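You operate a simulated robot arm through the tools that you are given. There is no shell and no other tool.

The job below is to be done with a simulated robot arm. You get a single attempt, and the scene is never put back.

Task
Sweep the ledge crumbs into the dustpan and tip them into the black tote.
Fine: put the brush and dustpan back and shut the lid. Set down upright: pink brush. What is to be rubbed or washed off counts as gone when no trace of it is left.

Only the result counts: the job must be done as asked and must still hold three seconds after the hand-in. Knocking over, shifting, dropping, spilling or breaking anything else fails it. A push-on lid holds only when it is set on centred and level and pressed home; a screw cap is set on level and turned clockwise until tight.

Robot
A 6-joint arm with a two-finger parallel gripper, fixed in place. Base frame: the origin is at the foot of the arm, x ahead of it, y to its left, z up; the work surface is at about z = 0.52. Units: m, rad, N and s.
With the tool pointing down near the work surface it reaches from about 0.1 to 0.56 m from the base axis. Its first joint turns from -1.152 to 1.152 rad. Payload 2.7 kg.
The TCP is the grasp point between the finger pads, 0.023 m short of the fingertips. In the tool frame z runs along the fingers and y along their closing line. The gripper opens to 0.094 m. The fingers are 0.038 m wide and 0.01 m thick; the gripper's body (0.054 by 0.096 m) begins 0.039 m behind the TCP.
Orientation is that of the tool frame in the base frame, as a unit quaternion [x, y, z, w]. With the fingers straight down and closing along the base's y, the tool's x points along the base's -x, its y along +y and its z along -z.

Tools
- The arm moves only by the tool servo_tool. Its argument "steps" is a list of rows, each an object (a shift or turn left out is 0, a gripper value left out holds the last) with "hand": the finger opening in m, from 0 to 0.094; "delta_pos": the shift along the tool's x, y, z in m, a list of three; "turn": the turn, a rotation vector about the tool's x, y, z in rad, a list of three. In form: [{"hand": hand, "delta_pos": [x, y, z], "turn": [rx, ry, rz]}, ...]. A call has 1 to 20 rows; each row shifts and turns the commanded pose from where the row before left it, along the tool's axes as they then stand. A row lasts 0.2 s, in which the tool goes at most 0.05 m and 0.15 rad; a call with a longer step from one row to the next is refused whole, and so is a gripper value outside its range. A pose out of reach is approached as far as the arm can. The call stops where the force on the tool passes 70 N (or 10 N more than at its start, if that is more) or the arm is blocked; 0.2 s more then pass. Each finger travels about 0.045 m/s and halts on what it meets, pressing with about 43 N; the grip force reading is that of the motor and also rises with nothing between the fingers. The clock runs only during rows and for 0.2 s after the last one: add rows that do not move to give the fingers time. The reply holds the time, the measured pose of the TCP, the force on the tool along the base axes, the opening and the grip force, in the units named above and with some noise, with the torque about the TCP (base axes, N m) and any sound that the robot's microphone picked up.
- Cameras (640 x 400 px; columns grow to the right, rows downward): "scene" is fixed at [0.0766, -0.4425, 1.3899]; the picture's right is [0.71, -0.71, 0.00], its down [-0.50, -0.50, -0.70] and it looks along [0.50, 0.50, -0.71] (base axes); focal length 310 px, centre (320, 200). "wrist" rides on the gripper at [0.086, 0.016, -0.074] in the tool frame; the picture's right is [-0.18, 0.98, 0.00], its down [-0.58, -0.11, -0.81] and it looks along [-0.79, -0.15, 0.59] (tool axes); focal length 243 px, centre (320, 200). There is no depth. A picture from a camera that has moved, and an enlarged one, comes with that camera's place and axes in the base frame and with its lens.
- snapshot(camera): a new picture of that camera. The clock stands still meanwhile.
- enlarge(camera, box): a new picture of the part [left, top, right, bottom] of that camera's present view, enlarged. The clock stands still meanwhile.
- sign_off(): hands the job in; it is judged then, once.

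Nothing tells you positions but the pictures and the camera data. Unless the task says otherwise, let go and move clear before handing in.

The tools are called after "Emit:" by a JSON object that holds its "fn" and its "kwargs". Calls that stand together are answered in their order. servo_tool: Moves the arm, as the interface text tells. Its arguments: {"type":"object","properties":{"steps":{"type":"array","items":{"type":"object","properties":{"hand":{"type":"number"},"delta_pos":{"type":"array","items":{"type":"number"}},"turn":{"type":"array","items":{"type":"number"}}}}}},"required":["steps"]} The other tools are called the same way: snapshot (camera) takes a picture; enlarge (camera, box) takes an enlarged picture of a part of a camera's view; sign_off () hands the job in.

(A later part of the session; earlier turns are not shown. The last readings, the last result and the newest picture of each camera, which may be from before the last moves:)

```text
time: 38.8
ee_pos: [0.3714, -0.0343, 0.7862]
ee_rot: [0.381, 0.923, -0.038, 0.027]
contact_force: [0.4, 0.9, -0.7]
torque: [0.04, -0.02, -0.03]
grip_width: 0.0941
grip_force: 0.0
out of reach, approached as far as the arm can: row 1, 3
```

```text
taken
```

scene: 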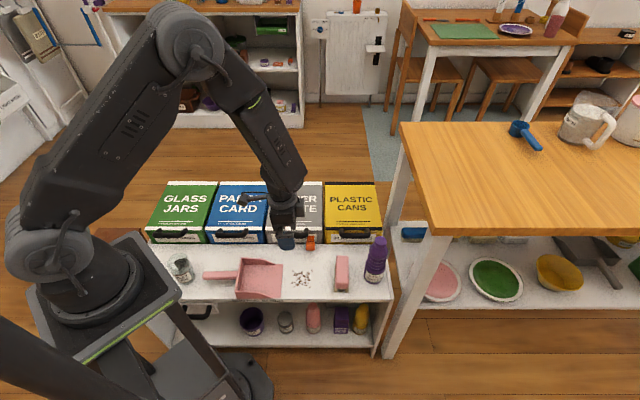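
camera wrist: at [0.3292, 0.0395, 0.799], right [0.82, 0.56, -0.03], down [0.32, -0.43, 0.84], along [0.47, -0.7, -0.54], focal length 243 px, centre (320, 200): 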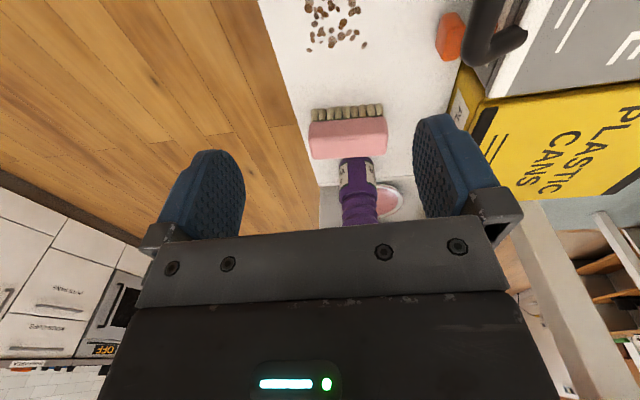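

The wrist seems to be near a limit at this yaw. I'll yaw back to the bench-facing orientation to free it.

Emit:
{"fn": "servo_tool", "kwargs": {"steps": [{"turn": [0, 0, -0.1]}, {"turn": [0, 0, -0.1]}, {"turn": [0, 0, -0.1]}, {"turn": [0, 0, -0.1]}, {"turn": [0, 0, -0.1]}, {}]}}

```text
time: 40.2
ee_pos: [0.3666, -0.0313, 0.779]
ee_rot: [0.141, 0.989, -0.038, 0.016]
contact_force: [0.1, -0.7, 0.4]
torque: [-0.01, 0.03, 0.0]
grip_width: 0.0939
grip_force: 0.1
out of reach, approached as far as the arm can: row 1, 2
```

Yaw works again. Now I'll level the remaining small tilt.

Emit:
{"fn": "servo_tool", "kwargs": {"steps": [{"turn": [-0.0353, 0.0212, 0]}, {"turn": [-0.0353, 0.0212, 0]}, {}]}}

```text
time: 41.0
ee_pos: [0.3659, -0.0322, 0.7776]
ee_rot: [0.142, 0.989, -0.037, 0.016]
contact_force: [-0.4, 0.4, 0.7]
torque: [0.0, 0.0, 0.04]
grip_width: 0.0941
grip_force: 0.1
out of reach, approached as far as the arm can: row 1
```

The tool still leans slightly. I'll raise the hand towards the starting height, where the wrist is better conditioned, and level it there.

Emit:
{"fn": "servo_tool", "kwargs": {"steps": [{"delta_pos": [0, 0, -0.04]}, {"delta_pos": [0, 0, -0.04]}, {"delta_pos": [0, 0, -0.04]}, {"delta_pos": [0, 0, -0.04]}, {"delta_pos": [0, 0, -0.04]}, {"delta_pos": [0, 0, -0.04]}, {}, {}]}}

Emit:
{"fn": "snapshot", "kwargs": {"camera": "scene"}}

```text
time: 42.8
ee_pos: [0.3018, -0.0082, 0.9234]
ee_rot: [0.142, 0.987, -0.071, 0.026]
contact_force: [0.5, 0.5, 0.0]
torque: [-0.02, -0.03, -0.02]
grip_width: 0.0941
grip_force: 0.0
out of reach, approached as far as the arm can: row 1, 2, 3, 4, 5, 6
```

```text
taken
```

scene: 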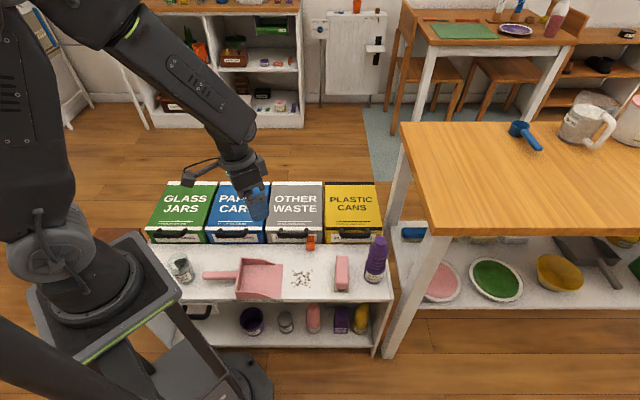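

The wrist got flipped over during the sideways tilt. To undo it I'll lean the tool to the same side, go low and close where the forearm bends the other way, then straighten there.

Emit:
{"fn": "servo_tool", "kwargs": {"steps": [{"turn": [0.15, 0, 0]}, {"turn": [0.15, 0, 0]}, {"delta_pos": [0.005, 0.0165, 0.0342]}, {"delta_pos": [0.005, 0.0165, 0.0342]}, {"delta_pos": [0.005, 0.0165, 0.0342]}, {"delta_pos": [0.005, 0.0165, 0.0342]}, {"delta_pos": [0.005, 0.0165, 0.0342]}, {"delta_pos": [0.005, 0.0165, 0.0342]}]}}

Emit:
{"fn": "snapshot", "kwargs": {"camera": "scene"}}

```text
time: 44.6
ee_pos: [0.293, -0.0001, 0.6929]
ee_rot: [0.144, 0.965, -0.218, 0.005]
contact_force: [0.4, 0.6, 0.7]
torque: [0.0, 0.01, -0.01]
grip_width: 0.094
grip_force: 0.1
```

```text
taken
```

scene: 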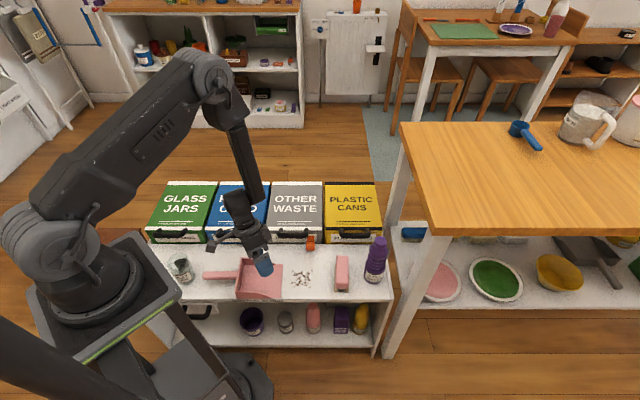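

The forearm is near vertical now. I'll pull in a little and then straighten the tool.

Emit:
{"fn": "servo_tool", "kwargs": {"steps": [{"delta_pos": [0.0288, -0.0076, 0.0037]}, {"delta_pos": [0.0288, -0.0076, 0.0037]}, {"turn": [-0.1, 0.015, 0]}, {"turn": [-0.1, 0.015, 0]}, {"turn": [-0.1, 0.015, 0]}, {"turn": [-0.1, 0.015, 0]}, {"turn": [-0.035, 0.007, 0]}, {}]}}

Emit:
{"fn": "snapshot", "kwargs": {"camera": "scene"}}

```text
time: 46.4
ee_pos: [0.2334, -0.0077, 0.6884]
ee_rot: [0.145, 0.989, -0.031, 0.009]
contact_force: [0.0, 0.3, -0.3]
torque: [0.01, 0.01, 0.0]
grip_width: 0.094
grip_force: 0.1
out of reach, approached as far as the arm can: row 6
```

```text
taken
```

scene: 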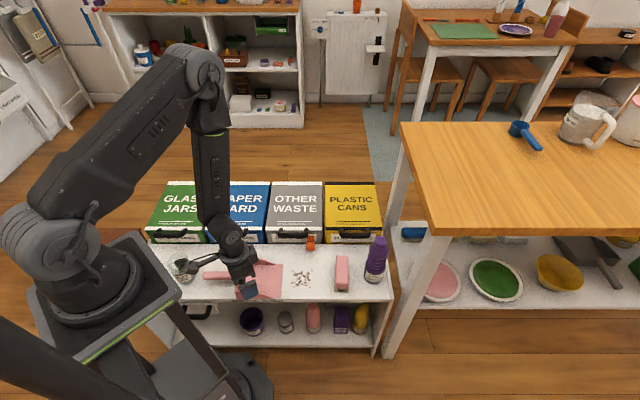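

Almost straight. I'll apply the remaining correction and see whether it takes.

Emit:
{"fn": "servo_tool", "kwargs": {"steps": [{"turn": [-0.03, 0.013, 0]}, {"turn": [-0.03, 0.013, 0]}, {}, {}]}}

```text
time: 47.4
ee_pos: [0.232, -0.0067, 0.6879]
ee_rot: [0.144, 0.99, -0.001, 0.002]
contact_force: [0.1, 0.0, -0.3]
torque: [-0.05, 0.0, -0.03]
grip_width: 0.0941
grip_force: 0.1
```

The tool is straight again. I'll test rising and extending while vertical to confirm the wrist is in its normal branch.

Emit:
{"fn": "servo_tool", "kwargs": {"steps": [{"delta_pos": [0, 0, -0.04]}, {"delta_pos": [0, 0, -0.04]}, {"delta_pos": [0, 0, -0.04]}, {"delta_pos": [-0.04, 0, -0.02]}, {"delta_pos": [-0.04, 0, -0.02]}, {"delta_pos": [-0.04, 0, -0.02]}, {"delta_pos": [-0.04, 0, -0.02]}, {}]}}

Emit:
{"fn": "snapshot", "kwargs": {"camera": "scene"}}

```text
time: 49.2
ee_pos: [0.3856, -0.055, 0.8874]
ee_rot: [0.144, 0.99, 0.0, 0.001]
contact_force: [0.1, 0.2, -0.3]
torque: [0.01, 0.03, -0.01]
grip_width: 0.0942
grip_force: 0.0
```

```text
taken
```

scene: 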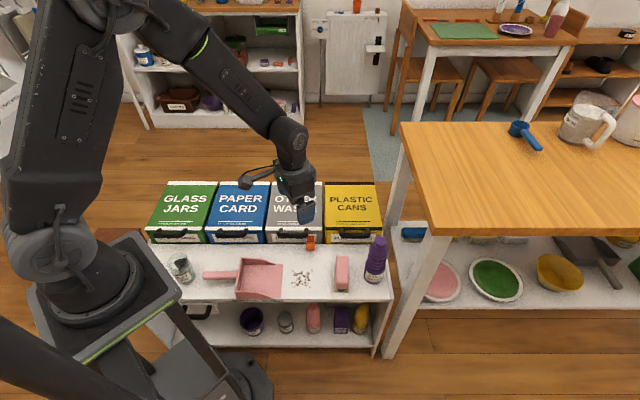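

The arm is healthy again. I'll now tilt in the arm's plane only (safe) to look down on the latch and the lid handle.

Emit:
{"fn": "servo_tool", "kwargs": {"steps": [{"turn": [0, 0.15, 0]}, {"turn": [0, 0.15, 0]}, {"turn": [0, 0.15, 0]}, {"turn": [0, 0.15, 0]}, {}]}}

Emit:
{"fn": "snapshot", "kwargs": {"camera": "wrist"}}

```text
time: 50.4
ee_pos: [0.3879, -0.0538, 0.8873]
ee_rot: [0.138, 0.946, 0.043, -0.291]
contact_force: [-0.3, 0.1, -0.1]
torque: [-0.01, 0.01, 0.02]
grip_width: 0.094
grip_force: 0.1
```

```text
taken
camera wrist: at [0.3615, -0.0305, 0.999], right [0.43, 0.9, -0.1], down [0.86, -0.37, 0.34], along [0.27, -0.23, -0.94], focal length 243 px, centre (320, 200)
```

wrist: 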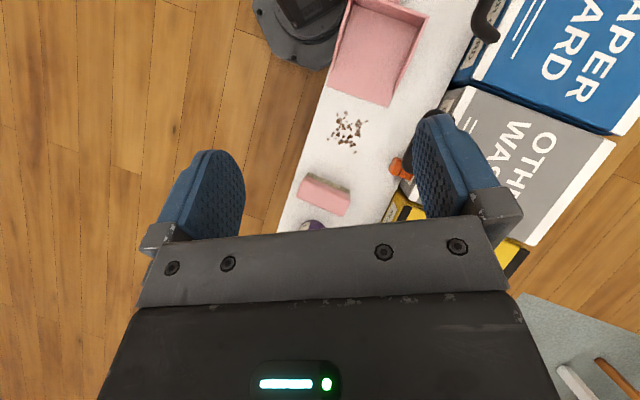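

Emit:
{"fn": "enlarge", "kwargs": {"camera": "wrist", "box": [340, 100, 480, 220]}}

Emit:
{"fn": "enlarge", "kwargs": {"camera": "wrist", "box": [280, 0, 460, 220]}}

```text
3.33 times, centred on (410, 160) of wrist
camera zoom: at [0.3615, -0.0305, 0.999], right [0.43, 0.9, -0.1], down [0.86, -0.37, 0.34], along [0.27, -0.23, -0.94], focal length 809 px, centre (20, 333)
```

zoom: 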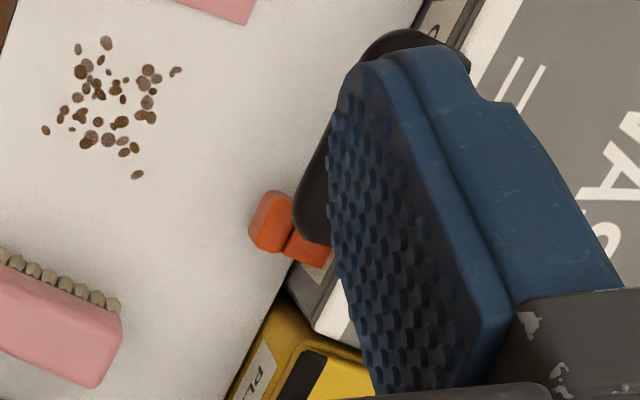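

```text
1.82 times, centred on (370, 110) of wrist
camera zoom: at [0.3615, -0.0305, 0.999], right [0.43, 0.9, -0.1], down [0.86, -0.37, 0.34], along [0.27, -0.23, -0.94], focal length 441 px, centre (229, 364)
```

zoom: 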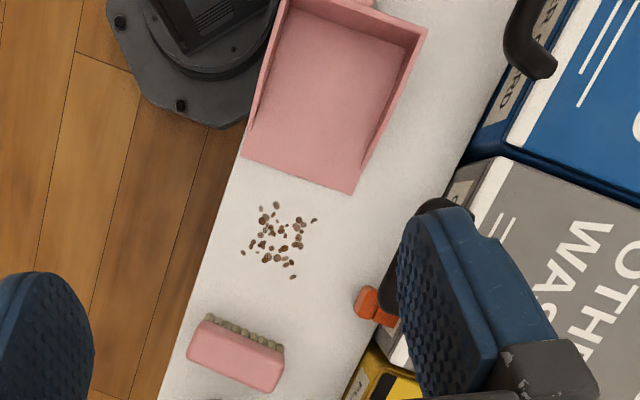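

The open finger hides the handle. I'll close the fingers for an unobstructed look straight down on handle and latch.

Emit:
{"fn": "servo_tool", "kwargs": {"steps": [{"hand": 0.0}, {}, {}, {}, {}, {}]}}

Emit:
{"fn": "enlarge", "kwargs": {"camera": "wrist", "box": [360, 80, 500, 220]}}

Emit:
{"fn": "enlarge", "kwargs": {"camera": "wrist", "box": [380, 130, 440, 200]}}

```text
time: 51.8
ee_pos: [0.3867, -0.0546, 0.8869]
ee_rot: [0.138, 0.946, 0.043, -0.291]
contact_force: [-0.3, 0.5, -1.1]
torque: [-0.02, -0.01, 0.02]
grip_width: 0.0
grip_force: 33.9
```

```text
2.86 times, centred on (430, 150) of wrist
camera zoom: at [0.3613, -0.0303, 0.999], right [0.43, 0.9, -0.1], down [0.86, -0.37, 0.34], along [0.27, -0.23, -0.93], focal length 693 px, centre (6, 343)
```

zoom: 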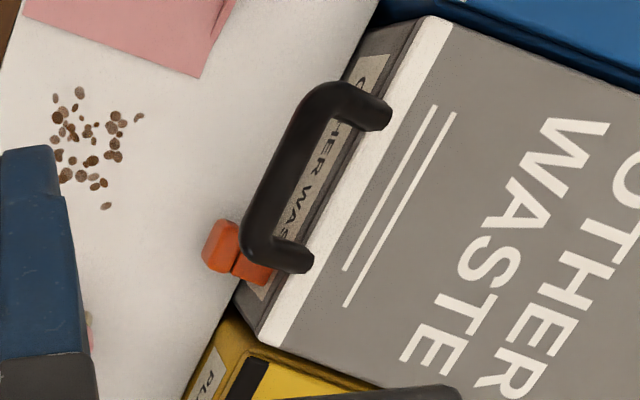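

```text
5.71 times, centred on (410, 165) of wrist
camera zoom: at [0.3613, -0.0303, 0.999], right [0.43, 0.9, -0.1], down [0.86, -0.37, 0.34], along [0.27, -0.23, -0.93], focal length 1386 px, centre (-194, 400)
```

zoom: 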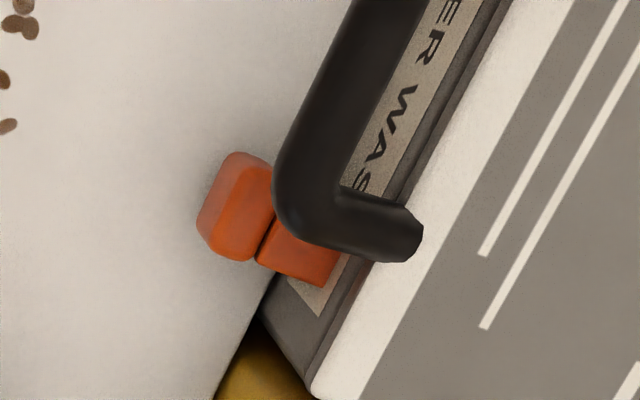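

The handle's bar stands about 3 cm in front of the lid edge, mounted on the lid top; the orange catch sits under its right end. I'll test the lid gently by gripping the bar: straighten, yaw so the fingers close across the bar, and hover above it.

Emit:
{"fn": "servo_tool", "kwargs": {"steps": [{"turn": [0, -0.15, 0]}, {"turn": [0, -0.15, 0]}, {"turn": [0, -0.15, 0]}, {"turn": [0, -0.15, 0]}, {"turn": [0, 0, 0.125], "hand": 0.036}, {"turn": [0, 0, 0.125]}, {"turn": [0, 0, 0.125]}, {"turn": [0, 0, 0.125]}, {"delta_pos": [0.0064, 0.0272, 0.03]}, {"delta_pos": [0.0064, 0.0272, 0.03]}, {"delta_pos": [0.0064, 0.0272, 0.03]}, {"delta_pos": [0.0064, 0.0272, 0.03]}, {"delta_pos": [0.0064, 0.0272, 0.03]}, {}]}}

Emit:
{"fn": "snapshot", "kwargs": {"camera": "wrist"}}

Emit:
{"fn": "snapshot", "kwargs": {"camera": "scene"}}

```text
time: 54.8
ee_pos: [0.4605, 0.0653, 0.7402]
ee_rot: [0.385, 0.923, 0.0, 0.001]
contact_force: [0.4, 0.2, 0.7]
torque: [0.02, -0.04, -0.03]
grip_width: 0.036
grip_force: 0.0
```

```text
taken
camera wrist: at [0.4094, 0.1387, 0.8144], right [0.83, 0.56, 0.0], down [0.33, -0.49, 0.81], along [0.45, -0.67, -0.59], focal length 243 px, centre (320, 200)
```

wrist: 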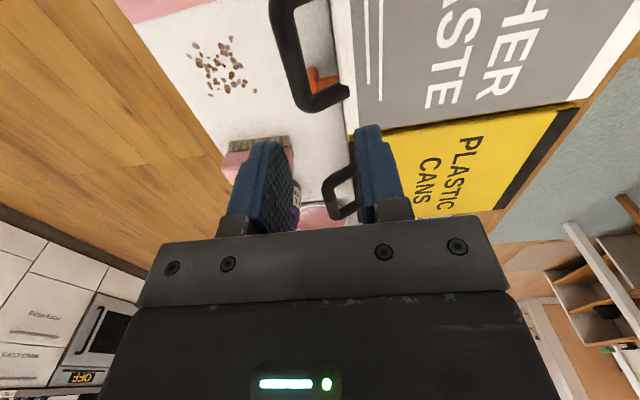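

```text
taken
```

scene: 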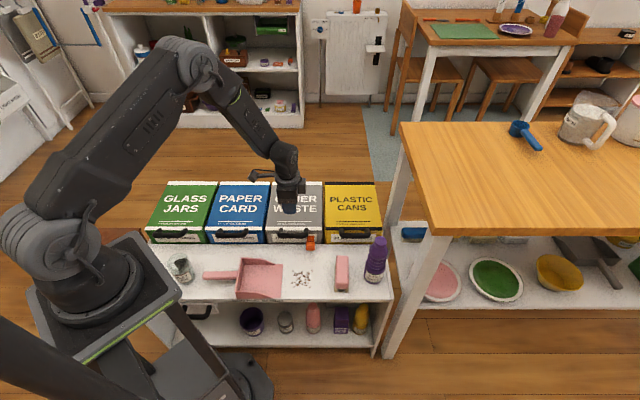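

I'm above the handle. I'll enlarge to refine the bar's position.

Emit:
{"fn": "enlarge", "kwargs": {"camera": "wrist", "box": [240, 0, 440, 140]}}

Emit:
{"fn": "enlarge", "kwargs": {"camera": "scene", "box": [250, 160, 350, 260]}}

```text
2.86 times, centred on (340, 70) of wrist
camera zoom: at [0.4094, 0.1387, 0.8144], right [0.83, 0.56, 0.0], down [0.33, -0.49, 0.81], along [0.45, -0.67, -0.59], focal length 693 px, centre (263, 571)
```

zoom: 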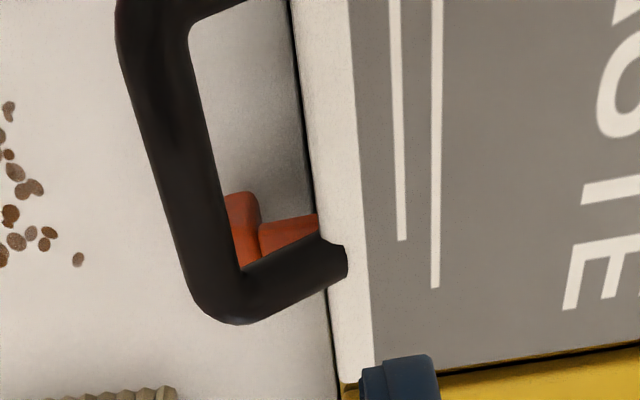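

```text
4.00 times, centred on (300, 210) of scene
camera zoom: at [0.0767, -0.4425, 1.3899], right [0.71, -0.71, 0.0], down [-0.5, -0.5, -0.7], along [0.5, 0.5, -0.71], focal length 1241 px, centre (400, 160)
```

zoom: 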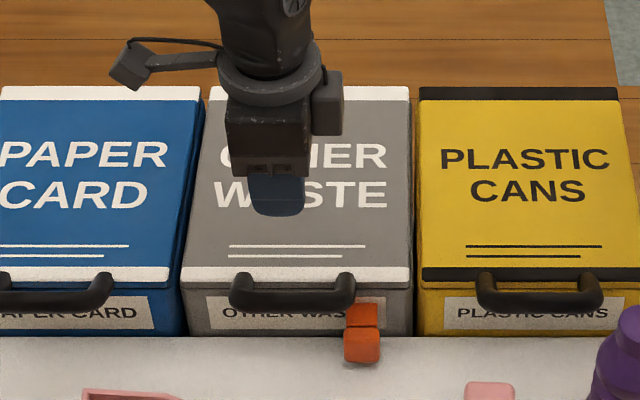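

Refining: the bar is at about a=0.28, b=0.350, z≈0.62 (bench-aligned coordinates), with the lid edge at b≈0.383. I'll shift 2 cm towards the front and go down just above the bar to check alignment.

Emit:
{"fn": "servo_tool", "kwargs": {"steps": [{"delta_pos": [-0.003, -0.022, 0.02]}, {"delta_pos": [0, 0, 0.03]}, {"delta_pos": [0, 0, 0.025]}, {}]}}

Emit:
{"fn": "snapshot", "kwargs": {"camera": "wrist"}}

Emit:
{"fn": "enlarge", "kwargs": {"camera": "scene", "box": [250, 180, 350, 260]}}

```text
time: 55.8
ee_pos: [0.4495, 0.0471, 0.6658]
ee_rot: [0.385, 0.923, 0.0, 0.001]
contact_force: [-0.6, 0.7, 0.1]
torque: [0.0, -0.01, -0.01]
grip_width: 0.036
grip_force: 0.0
```

```text
taken
camera wrist: at [0.3974, 0.1197, 0.7414], right [0.83, 0.56, 0.0], down [0.33, -0.49, 0.81], along [0.45, -0.67, -0.59], focal length 243 px, centre (320, 200)
```

wrist: 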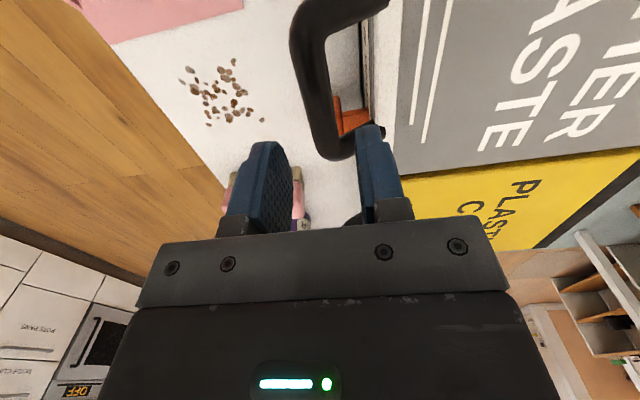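

```text
5.00 times, centred on (300, 220) of scene
camera zoom: at [0.0766, -0.4425, 1.3899], right [0.71, -0.71, 0.0], down [-0.5, -0.5, -0.7], along [0.5, 0.5, -0.71], focal length 1552 px, centre (420, 100)
```

zoom: 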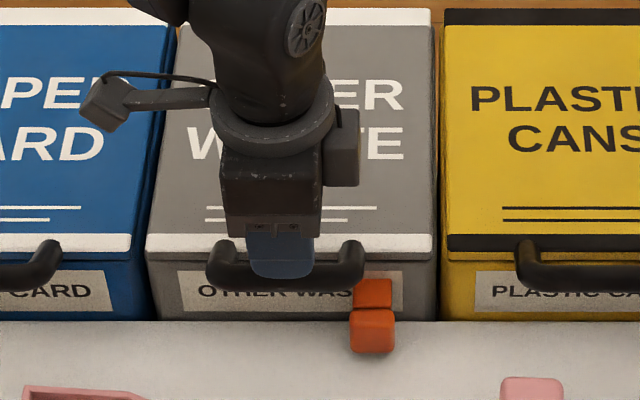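

The bar sits centred between the fingers at b≈0.352. I'll go down in small steps, watching the force.

Emit:
{"fn": "servo_tool", "kwargs": {"steps": [{"delta_pos": [0, 0, 0.012]}, {"delta_pos": [0, 0, 0.012]}, {}]}}

Emit:
{"fn": "servo_tool", "kwargs": {"steps": [{"delta_pos": [0, 0, 0.01]}, {"delta_pos": [0, 0, 0.01]}, {}]}}

Emit:
{"fn": "enlarge", "kwargs": {"camera": "scene", "box": [250, 180, 350, 260]}}

Emit:
{"fn": "snapshot", "kwargs": {"camera": "wrist"}}

```text
time: 56.6
ee_pos: [0.4479, 0.047, 0.6403]
ee_rot: [0.385, 0.923, 0.0, 0.001]
contact_force: [0.9, 0.1, 0.6]
torque: [-0.01, 0.0, -0.02]
grip_width: 0.0363
grip_force: 0.1
```

```text
time: 57.4
ee_pos: [0.4488, 0.048, 0.62]
ee_rot: [0.386, 0.923, 0.0, 0.001]
contact_force: [-0.1, 0.2, -0.2]
torque: [0.0, 0.0, 0.0]
grip_width: 0.0358
grip_force: 0.0
```

```text
5.00 times, centred on (300, 220) of scene
camera zoom: at [0.0767, -0.4425, 1.3899], right [0.71, -0.71, 0.0], down [-0.5, -0.5, -0.7], along [0.5, 0.5, -0.71], focal length 1552 px, centre (420, 100)
```

zoom: 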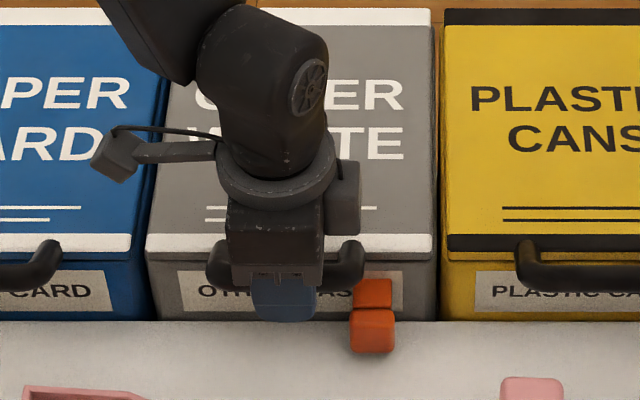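

```text
taken
camera wrist: at [0.3977, 0.1215, 0.6954], right [0.83, 0.56, 0.0], down [0.33, -0.49, 0.81], along [0.45, -0.67, -0.59], focal length 243 px, centre (320, 200)
```

wrist: 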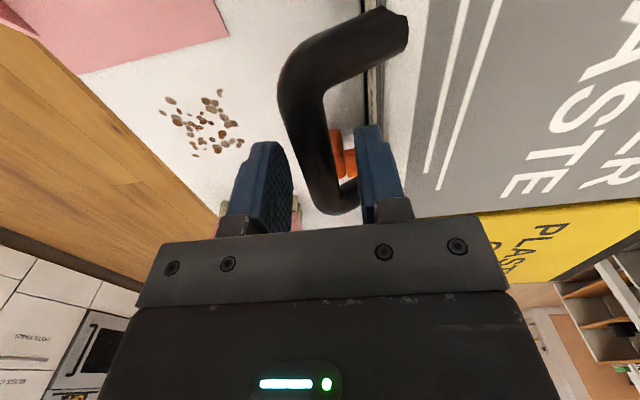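

The bar is between the fingers without contact. I'll close on it, then lift a few millimetres to test whether the lid is free.

Emit:
{"fn": "servo_tool", "kwargs": {"steps": [{"hand": 0.0}, {}, {}, {}]}}

Emit:
{"fn": "servo_tool", "kwargs": {"steps": [{"delta_pos": [0, 0, -0.004]}, {}]}}

```text
time: 58.4
ee_pos: [0.4487, 0.0474, 0.6205]
ee_rot: [0.384, 0.923, 0.0, -0.001]
contact_force: [-5.2, -11.0, 2.5]
torque: [-0.17, 0.09, 0.67]
grip_width: 0.0173
grip_force: 44.5
```

```text
time: 59.0
ee_pos: [0.4473, 0.0471, 0.6237]
ee_rot: [0.385, 0.923, 0.001, 0.001]
contact_force: [-1.7, -11.7, -0.9]
torque: [-0.03, 0.25, 0.66]
grip_width: 0.0173
grip_force: 45.4
```

It moved 3 mm with almost no vertical load. I'll lift a little more and look.

Emit:
{"fn": "servo_tool", "kwargs": {"steps": [{"delta_pos": [0, 0, -0.006]}, {"delta_pos": [0, 0, -0.006]}, {}]}}

Emit:
{"fn": "enlarge", "kwargs": {"camera": "scene", "box": [250, 180, 350, 260]}}

```text
time: 59.8
ee_pos: [0.4493, 0.0493, 0.6353]
ee_rot: [0.384, 0.923, 0.0, 0.002]
contact_force: [0.7, 6.2, -1.9]
torque: [0.21, 0.17, 0.43]
grip_width: 0.0177
grip_force: 44.7
```

```text
5.00 times, centred on (300, 220) of scene
camera zoom: at [0.0767, -0.4424, 1.3899], right [0.71, -0.71, 0.0], down [-0.5, -0.5, -0.7], along [0.5, 0.5, -0.71], focal length 1552 px, centre (420, 100)
```

zoom: 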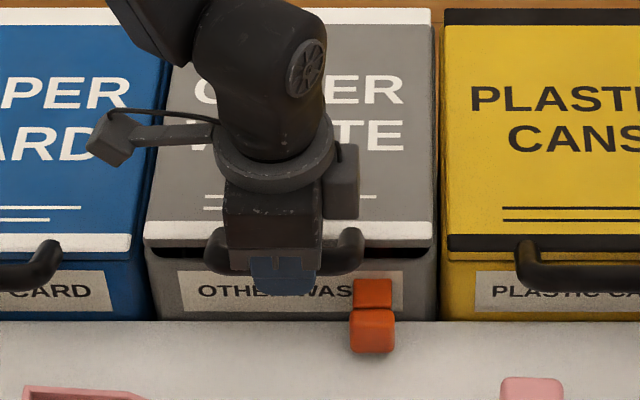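

The lid is free and rises with the handle (a dark gap shows under it). I'll swing it up along its hinge arc in stages.

Emit:
{"fn": "servo_tool", "kwargs": {"steps": [{"delta_pos": [0, 0.0045, -0.0175]}, {"delta_pos": [0, 0.0045, -0.0175]}, {"delta_pos": [0, 0.0075, -0.019]}, {"delta_pos": [0, 0.0075, -0.019]}, {"delta_pos": [0, 0.01025, -0.0176]}, {"delta_pos": [0, 0.01025, -0.0176]}, {"delta_pos": [0, 0.0127, -0.0159]}, {"delta_pos": [0, 0.0127, -0.0159]}, {}]}}

Emit:
{"fn": "snapshot", "kwargs": {"camera": "scene"}}

Emit:
{"fn": "snapshot", "kwargs": {"camera": "wrist"}}

```text
time: 61.5
ee_pos: [0.4834, 0.0838, 0.7592]
ee_rot: [0.385, 0.923, -0.009, -0.008]
contact_force: [-8.5, -6.8, 7.7]
torque: [-0.43, -0.48, 0.71]
grip_width: 0.0172
grip_force: 45.0
stopped in row 8: the force on the tool passed its limit at 71 N (the readings are from after the stop); the commanded pose is now the measured one
```

```text
taken
```

scene: 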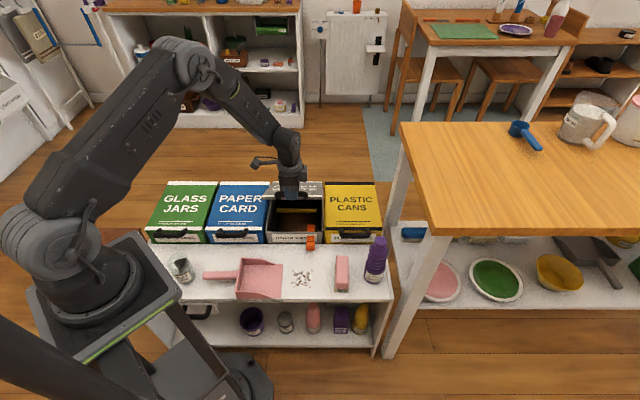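

```text
taken
camera wrist: at [0.4338, 0.1565, 0.8344], right [0.83, 0.56, -0.03], down [0.35, -0.48, 0.8], along [0.44, -0.67, -0.59], focal length 243 px, centre (320, 200)
```

wrist: 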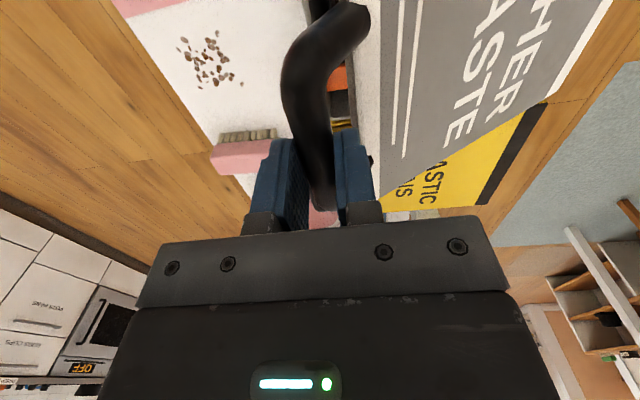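

The lid is partly open; the last row stopped on force, so either my arc is off or something touches. I'll look closely.

Emit:
{"fn": "enlarge", "kwargs": {"camera": "scene", "box": [240, 130, 360, 260]}}

Emit:
{"fn": "enlarge", "kwargs": {"camera": "wrist", "box": [230, 0, 430, 230]}}

```text
3.08 times, centred on (300, 195) of scene
camera zoom: at [0.0764, -0.4426, 1.3898], right [0.71, -0.71, 0.0], down [-0.5, -0.5, -0.7], along [0.5, 0.5, -0.71], focal length 955 px, centre (382, 215)
```

zoom: 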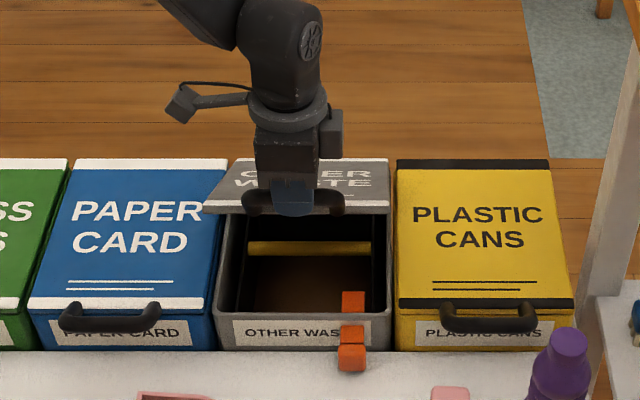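

```text
1.74 times, centred on (330, 115) of wrist
camera zoom: at [0.4338, 0.1565, 0.8344], right [0.83, 0.56, -0.03], down [0.35, -0.48, 0.8], along [0.44, -0.67, -0.59], focal length 422 px, centre (303, 348)
```

zoom: 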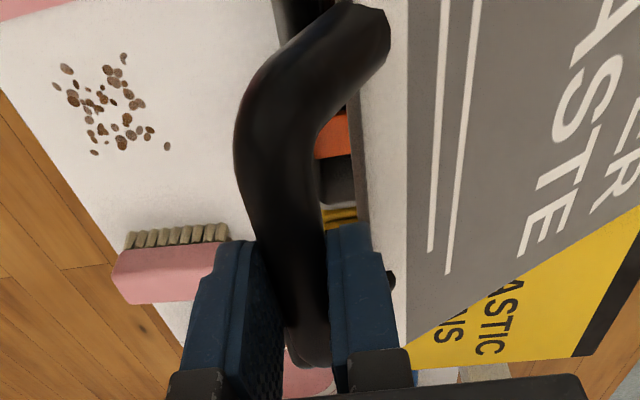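

Inside is a hollow bin with a yellow bar; the hinge line seems slightly further back than I assumed. I'll continue slowly along a corrected arc and watch the force.

Emit:
{"fn": "servo_tool", "kwargs": {"steps": [{"delta_pos": [0, 0.0042, -0.0048]}, {"delta_pos": [0, 0.0043, -0.0048]}, {}]}}

```text
time: 62.3
ee_pos: [0.4887, 0.0879, 0.7682]
ee_rot: [0.387, 0.922, -0.011, -0.008]
contact_force: [-14.0, -23.6, 17.3]
torque: [0.04, 0.95, 1.18]
grip_width: 0.0177
grip_force: 45.1
```

The reading shows I'm pressing toward the hinge (radius slightly too small) while the lid itself is light. I'll ease outward a few millimetres and re-read.

Emit:
{"fn": "servo_tool", "kwargs": {"steps": [{"delta_pos": [0, -0.004, -0.003]}, {}]}}

```text
time: 62.9
ee_pos: [0.4883, 0.0887, 0.7712]
ee_rot: [0.385, 0.923, -0.005, -0.005]
contact_force: [18.0, 12.7, -18.2]
torque: [0.41, -0.09, 0.74]
grip_width: 0.0173
grip_force: 45.4
```

The stiffness is about 12 N/mm, so the correct arc lies between; I've refitted the hinge to b≈0.63, z≈0.60. Continuing in small steps.

Emit:
{"fn": "servo_tool", "kwargs": {"steps": [{"delta_pos": [0, 0.0099, -0.0094]}, {"delta_pos": [0, 0.0098, -0.0094]}, {}]}}

Emit:
{"fn": "servo_tool", "kwargs": {"steps": [{"delta_pos": [0, 0.01, -0.0098]}, {"delta_pos": [0, 0.0101, -0.0097]}, {}]}}

```text
time: 63.7
ee_pos: [0.5006, 0.0992, 0.7891]
ee_rot: [0.386, 0.922, -0.009, -0.01]
contact_force: [-0.8, 2.1, -3.8]
torque: [0.27, 0.6, 1.04]
grip_width: 0.0177
grip_force: 45.2
```

```text
time: 64.5
ee_pos: [0.515, 0.115, 0.8102]
ee_rot: [0.387, 0.922, -0.008, -0.009]
contact_force: [-8.1, 1.2, 3.9]
torque: [0.52, 0.81, 1.05]
grip_width: 0.0175
grip_force: 45.4
```

Forces are small now, so the arc fits. Continuing upward.

Emit:
{"fn": "servo_tool", "kwargs": {"steps": [{"delta_pos": [0, 0.0109, -0.0087]}, {"delta_pos": [0, 0.011, -0.0087]}, {}]}}

Emit:
{"fn": "servo_tool", "kwargs": {"steps": [{"delta_pos": [0, 0.0117, -0.0076]}, {"delta_pos": [0, 0.0118, -0.0075]}, {}]}}

Emit:
{"fn": "snapshot", "kwargs": {"camera": "scene"}}

```text
time: 65.3
ee_pos: [0.5321, 0.1305, 0.8257]
ee_rot: [0.386, 0.922, -0.008, -0.009]
contact_force: [-16.3, 14.3, -0.2]
torque: [0.48, 0.58, 0.93]
grip_width: 0.0176
grip_force: 44.9
```

```text
time: 66.1
ee_pos: [0.5482, 0.1474, 0.8399]
ee_rot: [0.385, 0.923, -0.008, -0.007]
contact_force: [-17.9, 15.3, 3.2]
torque: [0.57, 0.93, 0.88]
grip_width: 0.0174
grip_force: 44.8
```

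```text
taken
```

scene: 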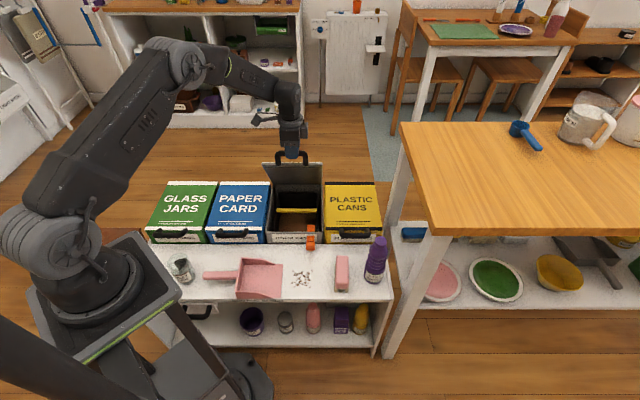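

The lid is about 55° open. There's some sideways force building up, so I'll look closer before going on.

Emit:
{"fn": "enlarge", "kwargs": {"camera": "scene", "box": [240, 110, 360, 260]}}

Emit:
{"fn": "snapshot", "kwargs": {"camera": "wrist"}}

```text
2.67 times, centred on (300, 185) of scene
camera zoom: at [0.0762, -0.4422, 1.39], right [0.71, -0.71, 0.0], down [-0.5, -0.51, -0.7], along [0.5, 0.5, -0.71], focal length 828 px, centre (373, 240)
```

zoom: 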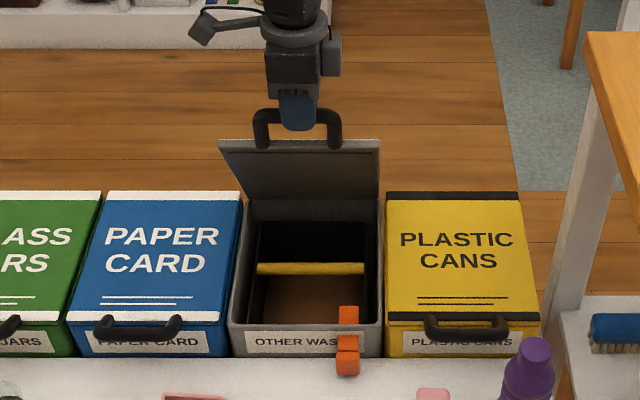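

```text
taken
camera wrist: at [0.4989, 0.2203, 0.9156], right [0.83, 0.56, -0.02], down [0.35, -0.48, 0.8], along [0.44, -0.67, -0.6], focal length 243 px, centre (320, 200)
```

wrist: 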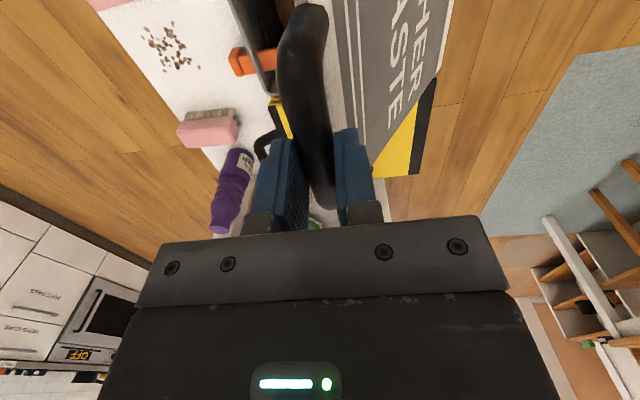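

The grey bin contains dark/black inner walls with a yellow bar across. I'll ease the sideways load and continue opening.

Emit:
{"fn": "servo_tool", "kwargs": {"steps": [{"delta_pos": [0.002, 0.0124, -0.0064]}, {"delta_pos": [0, 0.0125, -0.0063]}, {}]}}

Emit:
{"fn": "servo_tool", "kwargs": {"steps": [{"delta_pos": [0, 0.013, -0.005]}, {"delta_pos": [0, 0.0131, -0.005]}, {}]}}

```text
time: 66.9
ee_pos: [0.5661, 0.1641, 0.8528]
ee_rot: [0.387, 0.922, -0.008, -0.006]
contact_force: [0.1, 2.5, -5.1]
torque: [-0.04, 0.14, 1.09]
grip_width: 0.0175
grip_force: 44.9
```

```text
time: 67.7
ee_pos: [0.5855, 0.1812, 0.8626]
ee_rot: [0.387, 0.922, -0.009, -0.007]
contact_force: [1.2, -2.5, -0.8]
torque: [0.47, 0.75, 1.12]
grip_width: 0.0175
grip_force: 44.7
```

Forces are low. Continuing towards vertical and beyond, checking reach.

Emit:
{"fn": "servo_tool", "kwargs": {"steps": [{"delta_pos": [0, 0.0134, -0.0038]}, {"delta_pos": [0, 0.0135, -0.0037]}, {}]}}

Emit:
{"fn": "servo_tool", "kwargs": {"steps": [{"delta_pos": [0, 0.0138, -0.0024]}, {"delta_pos": [0, 0.0138, -0.0024]}, {}]}}

```text
time: 68.5
ee_pos: [0.6039, 0.2001, 0.8679]
ee_rot: [0.387, 0.922, -0.008, -0.008]
contact_force: [0.3, -0.7, -1.4]
torque: [-0.04, 0.03, 1.06]
grip_width: 0.0176
grip_force: 45.4
```

```text
time: 69.3
ee_pos: [0.607, 0.2055, 0.8707]
ee_rot: [0.39, 0.921, -0.011, -0.005]
contact_force: [27.6, -22.6, -21.7]
torque: [-0.27, -0.4, 1.74]
grip_width: 0.0177
grip_force: 45.3
out of reach, approached as far as the arm can: row 1, 2
```

Reach runs out with a vertical tool at about 74°. I'll tilt the tool outward about the bar (round, so it can turn in the grip) to extend reach.

Emit:
{"fn": "servo_tool", "kwargs": {"steps": [{"turn": [-0.1, 0, 0]}, {"turn": [-0.1, 0, 0]}, {"turn": [-0.1, 0, 0]}, {}]}}

```text
time: 70.3
ee_pos: [0.607, 0.2093, 0.8726]
ee_rot: [0.383, 0.913, 0.13, 0.053]
contact_force: [17.4, -16.8, -5.3]
torque: [-0.65, -0.46, 1.17]
grip_width: 0.0175
grip_force: 44.9
```

Emit:
{"fn": "servo_tool", "kwargs": {"steps": [{"delta_pos": [-0.002, 0.0112, 0.001]}, {"delta_pos": [0, 0.0112, 0.001]}, {"delta_pos": [0, 0.0112, 0.001]}, {}]}}

Emit:
{"fn": "enlarge", "kwargs": {"camera": "scene", "box": [220, 80, 380, 260]}}

```text
time: 71.3
ee_pos: [0.6293, 0.2331, 0.8756]
ee_rot: [0.383, 0.914, 0.128, 0.049]
contact_force: [9.5, -10.6, -13.8]
torque: [-0.46, -0.21, 1.3]
grip_width: 0.0178
grip_force: 45.0
```

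```text
2.22 times, centred on (300, 170) of scene
camera zoom: at [0.0772, -0.4426, 1.3898], right [0.71, -0.71, 0.0], down [-0.5, -0.5, -0.7], along [0.49, 0.5, -0.71], focal length 690 px, centre (364, 267)
```

zoom: 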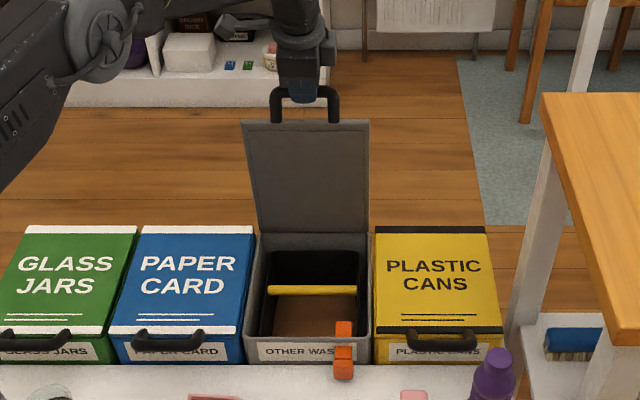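

The lid is nearly vertical. I'll tilt a bit more and push it past vertical to find where it rests.

Emit:
{"fn": "servo_tool", "kwargs": {"steps": [{"turn": [-0.1, 0, 0]}, {"turn": [-0.1, 0, 0]}, {"delta_pos": [-0.001, 0.0125, 0.0055]}, {"delta_pos": [0, 0.0125, 0.0055]}, {"delta_pos": [0, 0.0125, 0.0055]}, {}]}}

```text
time: 72.1
ee_pos: [0.6354, 0.2375, 0.8749]
ee_rot: [0.375, 0.901, 0.206, 0.074]
contact_force: [-29.2, -18.0, 15.5]
torque: [-0.39, 0.49, 1.48]
grip_width: 0.0176
grip_force: 44.3
stopped in row 4: the force on the tool passed its limit at 88 N (the readings are from after the stop); the commanded pose is now the measured one
```

It met firm resistance at roughly 85–90°, probably the hinge stop. I'll check with one gentle step.

Emit:
{"fn": "servo_tool", "kwargs": {"steps": [{"delta_pos": [0, 0.003, 0.0015]}, {}]}}

Emit:
{"fn": "enlarge", "kwargs": {"camera": "scene", "box": [220, 80, 380, 260]}}

Emit:
{"fn": "snapshot", "kwargs": {"camera": "wrist"}}

```text
time: 72.7
ee_pos: [0.6363, 0.2379, 0.8749]
ee_rot: [0.377, 0.901, 0.204, 0.072]
contact_force: [-40.4, -36.2, 19.5]
torque: [-0.93, 0.33, 1.4]
grip_width: 0.0178
grip_force: 44.4
```

```text
2.22 times, centred on (300, 170) of scene
camera zoom: at [0.0753, -0.4435, 1.3896], right [0.71, -0.71, 0.0], down [-0.5, -0.5, -0.7], along [0.5, 0.5, -0.71], focal length 690 px, centre (364, 267)
```

zoom: 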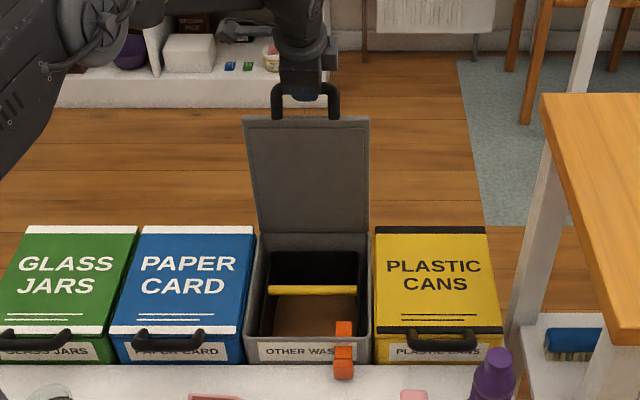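

```text
taken
camera wrist: at [0.5628, 0.2863, 0.9508], right [0.77, 0.49, 0.41], down [0.11, -0.73, 0.67], along [0.63, -0.47, -0.62], focal length 243 px, centre (320, 200)
```

wrist: 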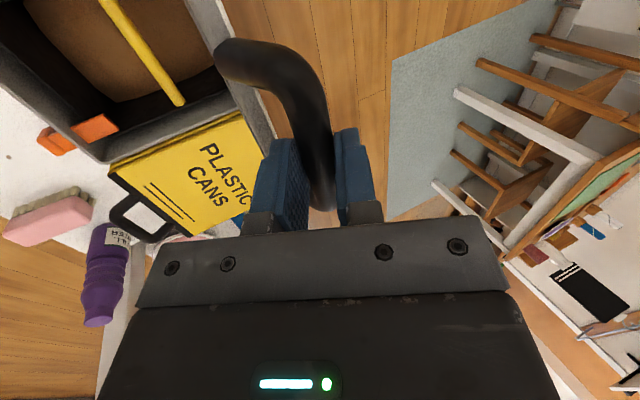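

The lid is at a stop. From here the wrist camera sees into the bin; I'll enlarge that.

Emit:
{"fn": "enlarge", "kwargs": {"camera": "wrist", "box": [0, 0, 260, 240]}}

```text
1.67 times, centred on (130, 120) of wrist
camera zoom: at [0.5628, 0.2863, 0.9508], right [0.77, 0.49, 0.41], down [0.11, -0.73, 0.67], along [0.63, -0.47, -0.62], focal length 404 px, centre (637, 333)
```

zoom: 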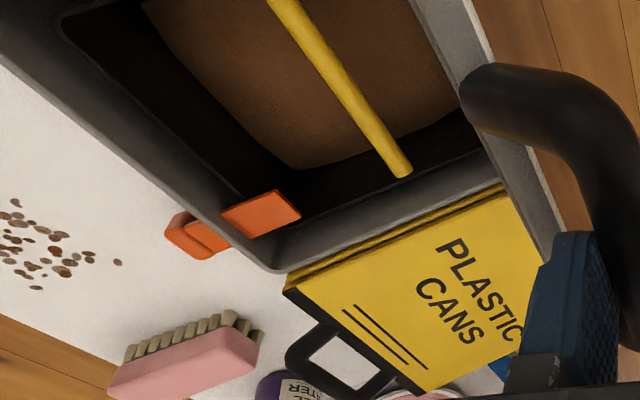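

Inside the grey bin is a black inner tote with a yellow bar handle – so this is the black tote. I'll ease the push, then release the handle and see whether the lid stays up.

Emit:
{"fn": "servo_tool", "kwargs": {"steps": [{"delta_pos": [0, -0.003, -0.0015]}, {}]}}

Emit:
{"fn": "servo_tool", "kwargs": {"steps": [{"hand": 0.04}, {}, {}]}}

Emit:
{"fn": "enlarge", "kwargs": {"camera": "scene", "box": [220, 80, 380, 260]}}

```text
time: 73.3
ee_pos: [0.635, 0.2364, 0.8732]
ee_rot: [0.377, 0.9, 0.206, 0.075]
contact_force: [-15.0, -25.9, 3.5]
torque: [-0.58, 0.13, 1.53]
grip_width: 0.0177
grip_force: 45.1
```

```text
time: 74.1
ee_pos: [0.6351, 0.2402, 0.8744]
ee_rot: [0.377, 0.899, 0.209, 0.076]
contact_force: [0.0, -0.9, -0.4]
torque: [-0.01, 0.05, 0.0]
grip_width: 0.0402
grip_force: 0.1
```

```text
2.22 times, centred on (300, 170) of scene
camera zoom: at [0.0767, -0.4425, 1.3899], right [0.71, -0.71, 0.0], down [-0.5, -0.5, -0.7], along [0.5, 0.5, -0.71], focal length 690 px, centre (364, 267)
```

zoom: 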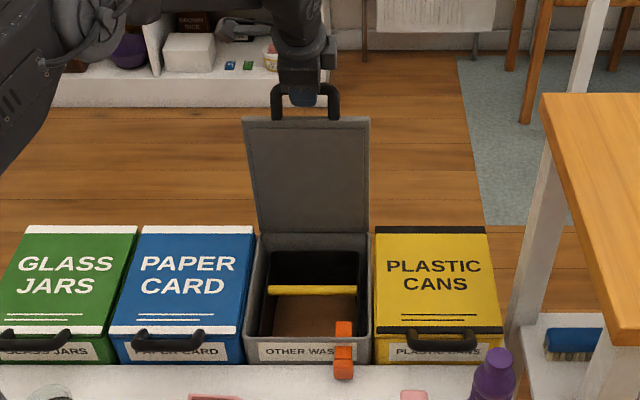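

No contact force after opening; I'll withdraw along the tool axis and check that the lid stays.

Emit:
{"fn": "servo_tool", "kwargs": {"steps": [{"hand": 0.06}, {"delta_pos": [0, 0, -0.02]}, {"delta_pos": [0, 0, -0.03]}, {"delta_pos": [0, 0, -0.03]}, {}]}}

Emit:
{"fn": "snapshot", "kwargs": {"camera": "scene"}}

```text
time: 75.3
ee_pos: [0.6129, 0.2109, 0.9464]
ee_rot: [0.377, 0.9, 0.208, 0.075]
contact_force: [-0.3, 0.5, -0.5]
torque: [-0.01, 0.04, -0.02]
grip_width: 0.06
grip_force: 0.0
```

```text
taken
```

scene: 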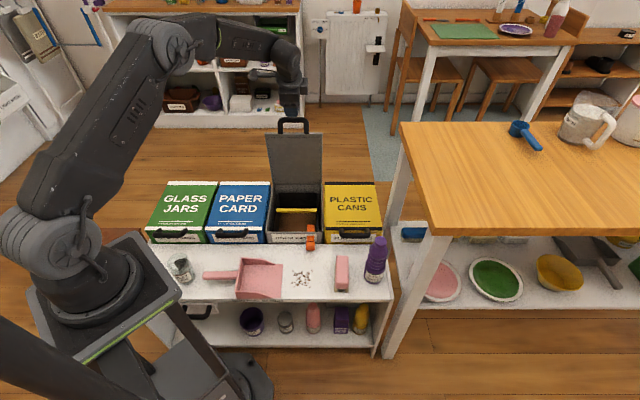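

The lid stays open on its own. Next I'll pull back, straighten the tool, and move above the brush to examine it.

Emit:
{"fn": "servo_tool", "kwargs": {"steps": [{"delta_pos": [0, -0.03, -0.0145]}, {"delta_pos": [0, -0.03, -0.0145]}, {"delta_pos": [0, -0.03, -0.0145]}, {"delta_pos": [0, -0.03, -0.0145]}, {"turn": [0.1, 0, 0]}, {"turn": [0.1, 0, 0]}, {"turn": [0.1, 0, 0]}, {"turn": [0.1, 0, 0]}, {"turn": [0.05, 0, 0]}, {}]}}

```text
time: 77.5
ee_pos: [0.5186, 0.119, 0.9476]
ee_rot: [0.384, 0.923, 0.002, -0.009]
contact_force: [-0.1, -0.1, -0.1]
torque: [-0.03, 0.04, 0.01]
grip_width: 0.0603
grip_force: 0.1
```

Now I'll yaw back to the brush-gripping orientation, which also gives the camera a view into the tote.

Emit:
{"fn": "servo_tool", "kwargs": {"steps": [{"turn": [0, -0.018, -0.14]}, {"turn": [0, 0, -0.143]}, {"turn": [0, 0, -0.143]}, {"turn": [0, 0, -0.143]}, {"turn": [0, 0, -0.143]}, {"turn": [0, 0, -0.143]}, {"turn": [0, 0, -0.143]}, {"turn": [0, 0, -0.143]}, {"turn": [0, 0, -0.143]}, {"turn": [0, 0, -0.143]}, {"turn": [0, 0, -0.143]}, {"delta_pos": [0.03, 0, 0]}, {"delta_pos": [0.04, 0, 0]}, {"delta_pos": [0.04, 0, 0]}]}}

Emit:
{"fn": "snapshot", "kwargs": {"camera": "wrist"}}

```text
time: 80.5
ee_pos: [0.4455, 0.0402, 0.9458]
ee_rot: [-0.381, 0.925, 0.001, 0.0]
contact_force: [0.0, 0.3, 0.4]
torque: [0.01, -0.01, -0.05]
grip_width: 0.0599
grip_force: 0.0
```

```text
taken
camera wrist: at [0.3704, -0.0092, 1.0209], right [-0.56, 0.83, 0.0], down [0.49, 0.33, 0.81], along [0.67, 0.45, -0.59], focal length 243 px, centre (320, 200)
```

wrist: 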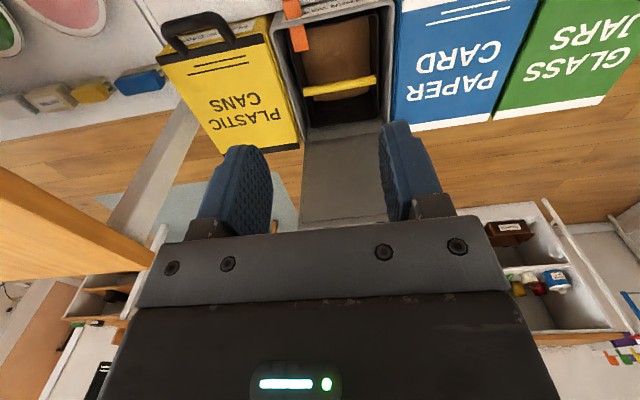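

Emit:
{"fn": "enlarge", "kwargs": {"camera": "wrist", "box": [250, 0, 420, 150]}}

```text
2.67 times, centred on (335, 75) of wrist
camera zoom: at [0.3704, -0.0092, 1.0209], right [-0.56, 0.83, 0.0], down [0.49, 0.33, 0.81], along [0.67, 0.45, -0.59], focal length 647 px, centre (280, 533)
```

zoom: 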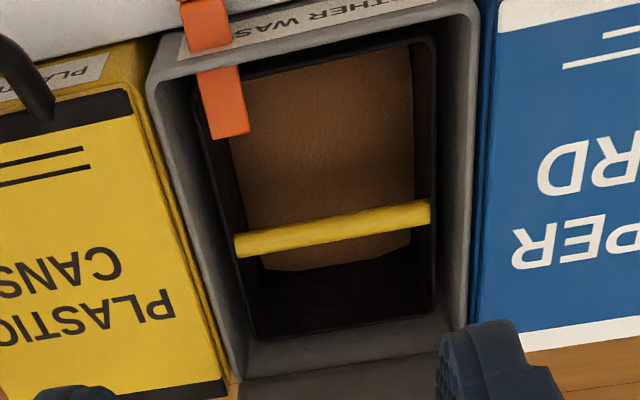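

Confirmed: a black tote with a yellow handle bar sits inside this bin, now open. Next, the brush: moving above it.

Emit:
{"fn": "servo_tool", "kwargs": {"steps": [{"delta_pos": [0.015, -0.0247, 0.03], "hand": 0.07}, {"delta_pos": [0.015, -0.0247, 0.03]}, {"delta_pos": [0.015, -0.0247, 0.03]}, {"delta_pos": [0.015, -0.0247, 0.03]}, {"delta_pos": [0.015, -0.0247, 0.03]}, {"delta_pos": [0.015, -0.0247, 0.03]}, {}]}}

Emit:
{"fn": "snapshot", "kwargs": {"camera": "wrist"}}

Emit:
{"fn": "enlarge", "kwargs": {"camera": "scene", "box": [260, 220, 420, 320]}}

```text
time: 82.1
ee_pos: [0.4809, -0.1276, 0.7679]
ee_rot: [-0.38, 0.925, 0.0, -0.001]
contact_force: [-0.8, 0.4, -0.5]
torque: [0.0, -0.01, 0.01]
grip_width: 0.0697
grip_force: 0.1
```

```text
taken
camera wrist: at [0.4076, -0.1761, 0.8437], right [-0.56, 0.83, 0.0], down [0.49, 0.33, 0.81], along [0.67, 0.45, -0.59], focal length 243 px, centre (320, 200)
```

wrist: 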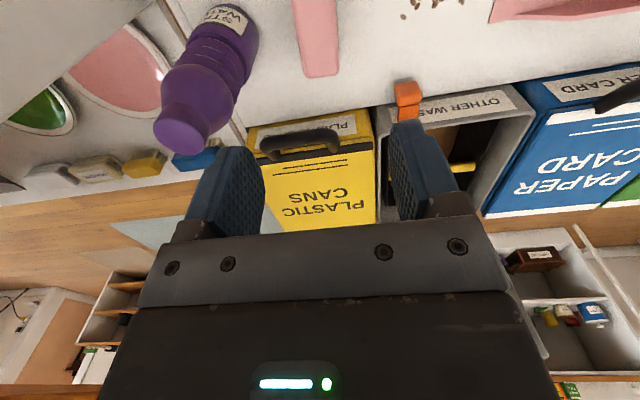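

```text
4.00 times, centred on (340, 270) of scene
camera zoom: at [0.0766, -0.4425, 1.3899], right [0.71, -0.71, 0.0], down [-0.5, -0.5, -0.7], along [0.5, 0.5, -0.71], focal length 1241 px, centre (240, -80)
```

zoom: 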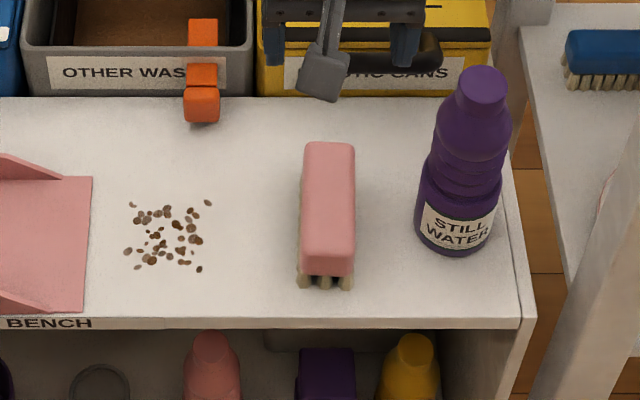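

Brush block: centre a≈0.435, b≈0.252, top z≈0.584, about 0.039 wide. I'll descend around it.

Emit:
{"fn": "servo_tool", "kwargs": {"steps": [{"delta_pos": [0, -0.005, 0.04]}, {"delta_pos": [0, 0, 0.04]}, {"delta_pos": [0, 0, 0.04]}, {"delta_pos": [0, 0, 0.04]}, {}]}}

Emit:
{"fn": "snapshot", "kwargs": {"camera": "wrist"}}

Emit:
{"fn": "enlarge", "kwargs": {"camera": "scene", "box": [260, 220, 420, 320]}}

```text
time: 83.3
ee_pos: [0.487, -0.1266, 0.6072]
ee_rot: [-0.38, 0.925, 0.001, 0.0]
contact_force: [0.1, 0.1, -0.7]
torque: [0.0, 0.04, -0.03]
grip_width: 0.0701
grip_force: 0.1
```

```text
taken
camera wrist: at [0.4123, -0.1758, 0.6832], right [-0.56, 0.83, 0.0], down [0.49, 0.33, 0.81], along [0.67, 0.45, -0.59], focal length 243 px, centre (320, 200)
```

wrist: 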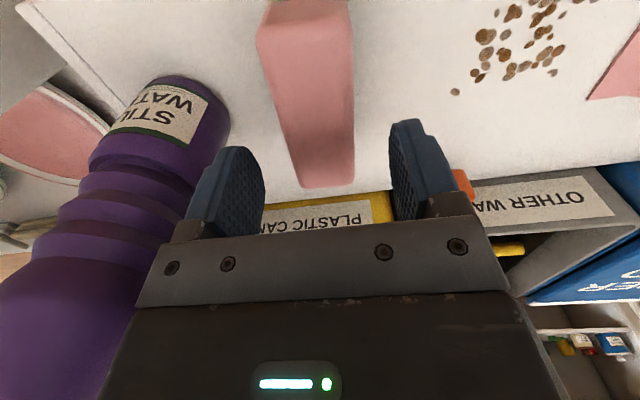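

```text
4.00 times, centred on (340, 270) of scene
camera zoom: at [0.0766, -0.4425, 1.3899], right [0.71, -0.71, 0.0], down [-0.5, -0.5, -0.7], along [0.5, 0.5, -0.71], focal length 1241 px, centre (240, -80)
```

zoom: 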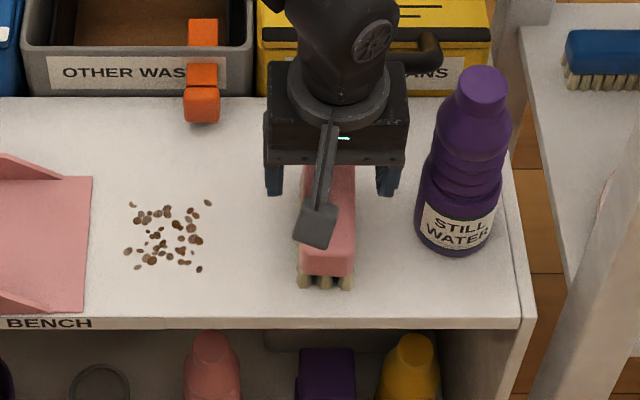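

Aligned. Descending to grip height and closing.

Emit:
{"fn": "servo_tool", "kwargs": {"steps": [{"delta_pos": [0, 0, 0.018]}, {"delta_pos": [0, 0, 0.017]}, {}, {"hand": 0.03}, {}, {}, {}]}}

```text
time: 84.9
ee_pos: [0.4862, -0.1278, 0.5731]
ee_rot: [-0.38, 0.925, 0.001, -0.001]
contact_force: [-0.5, -0.2, 0.4]
torque: [0.01, -0.04, 0.0]
grip_width: 0.0393
grip_force: 42.9
```

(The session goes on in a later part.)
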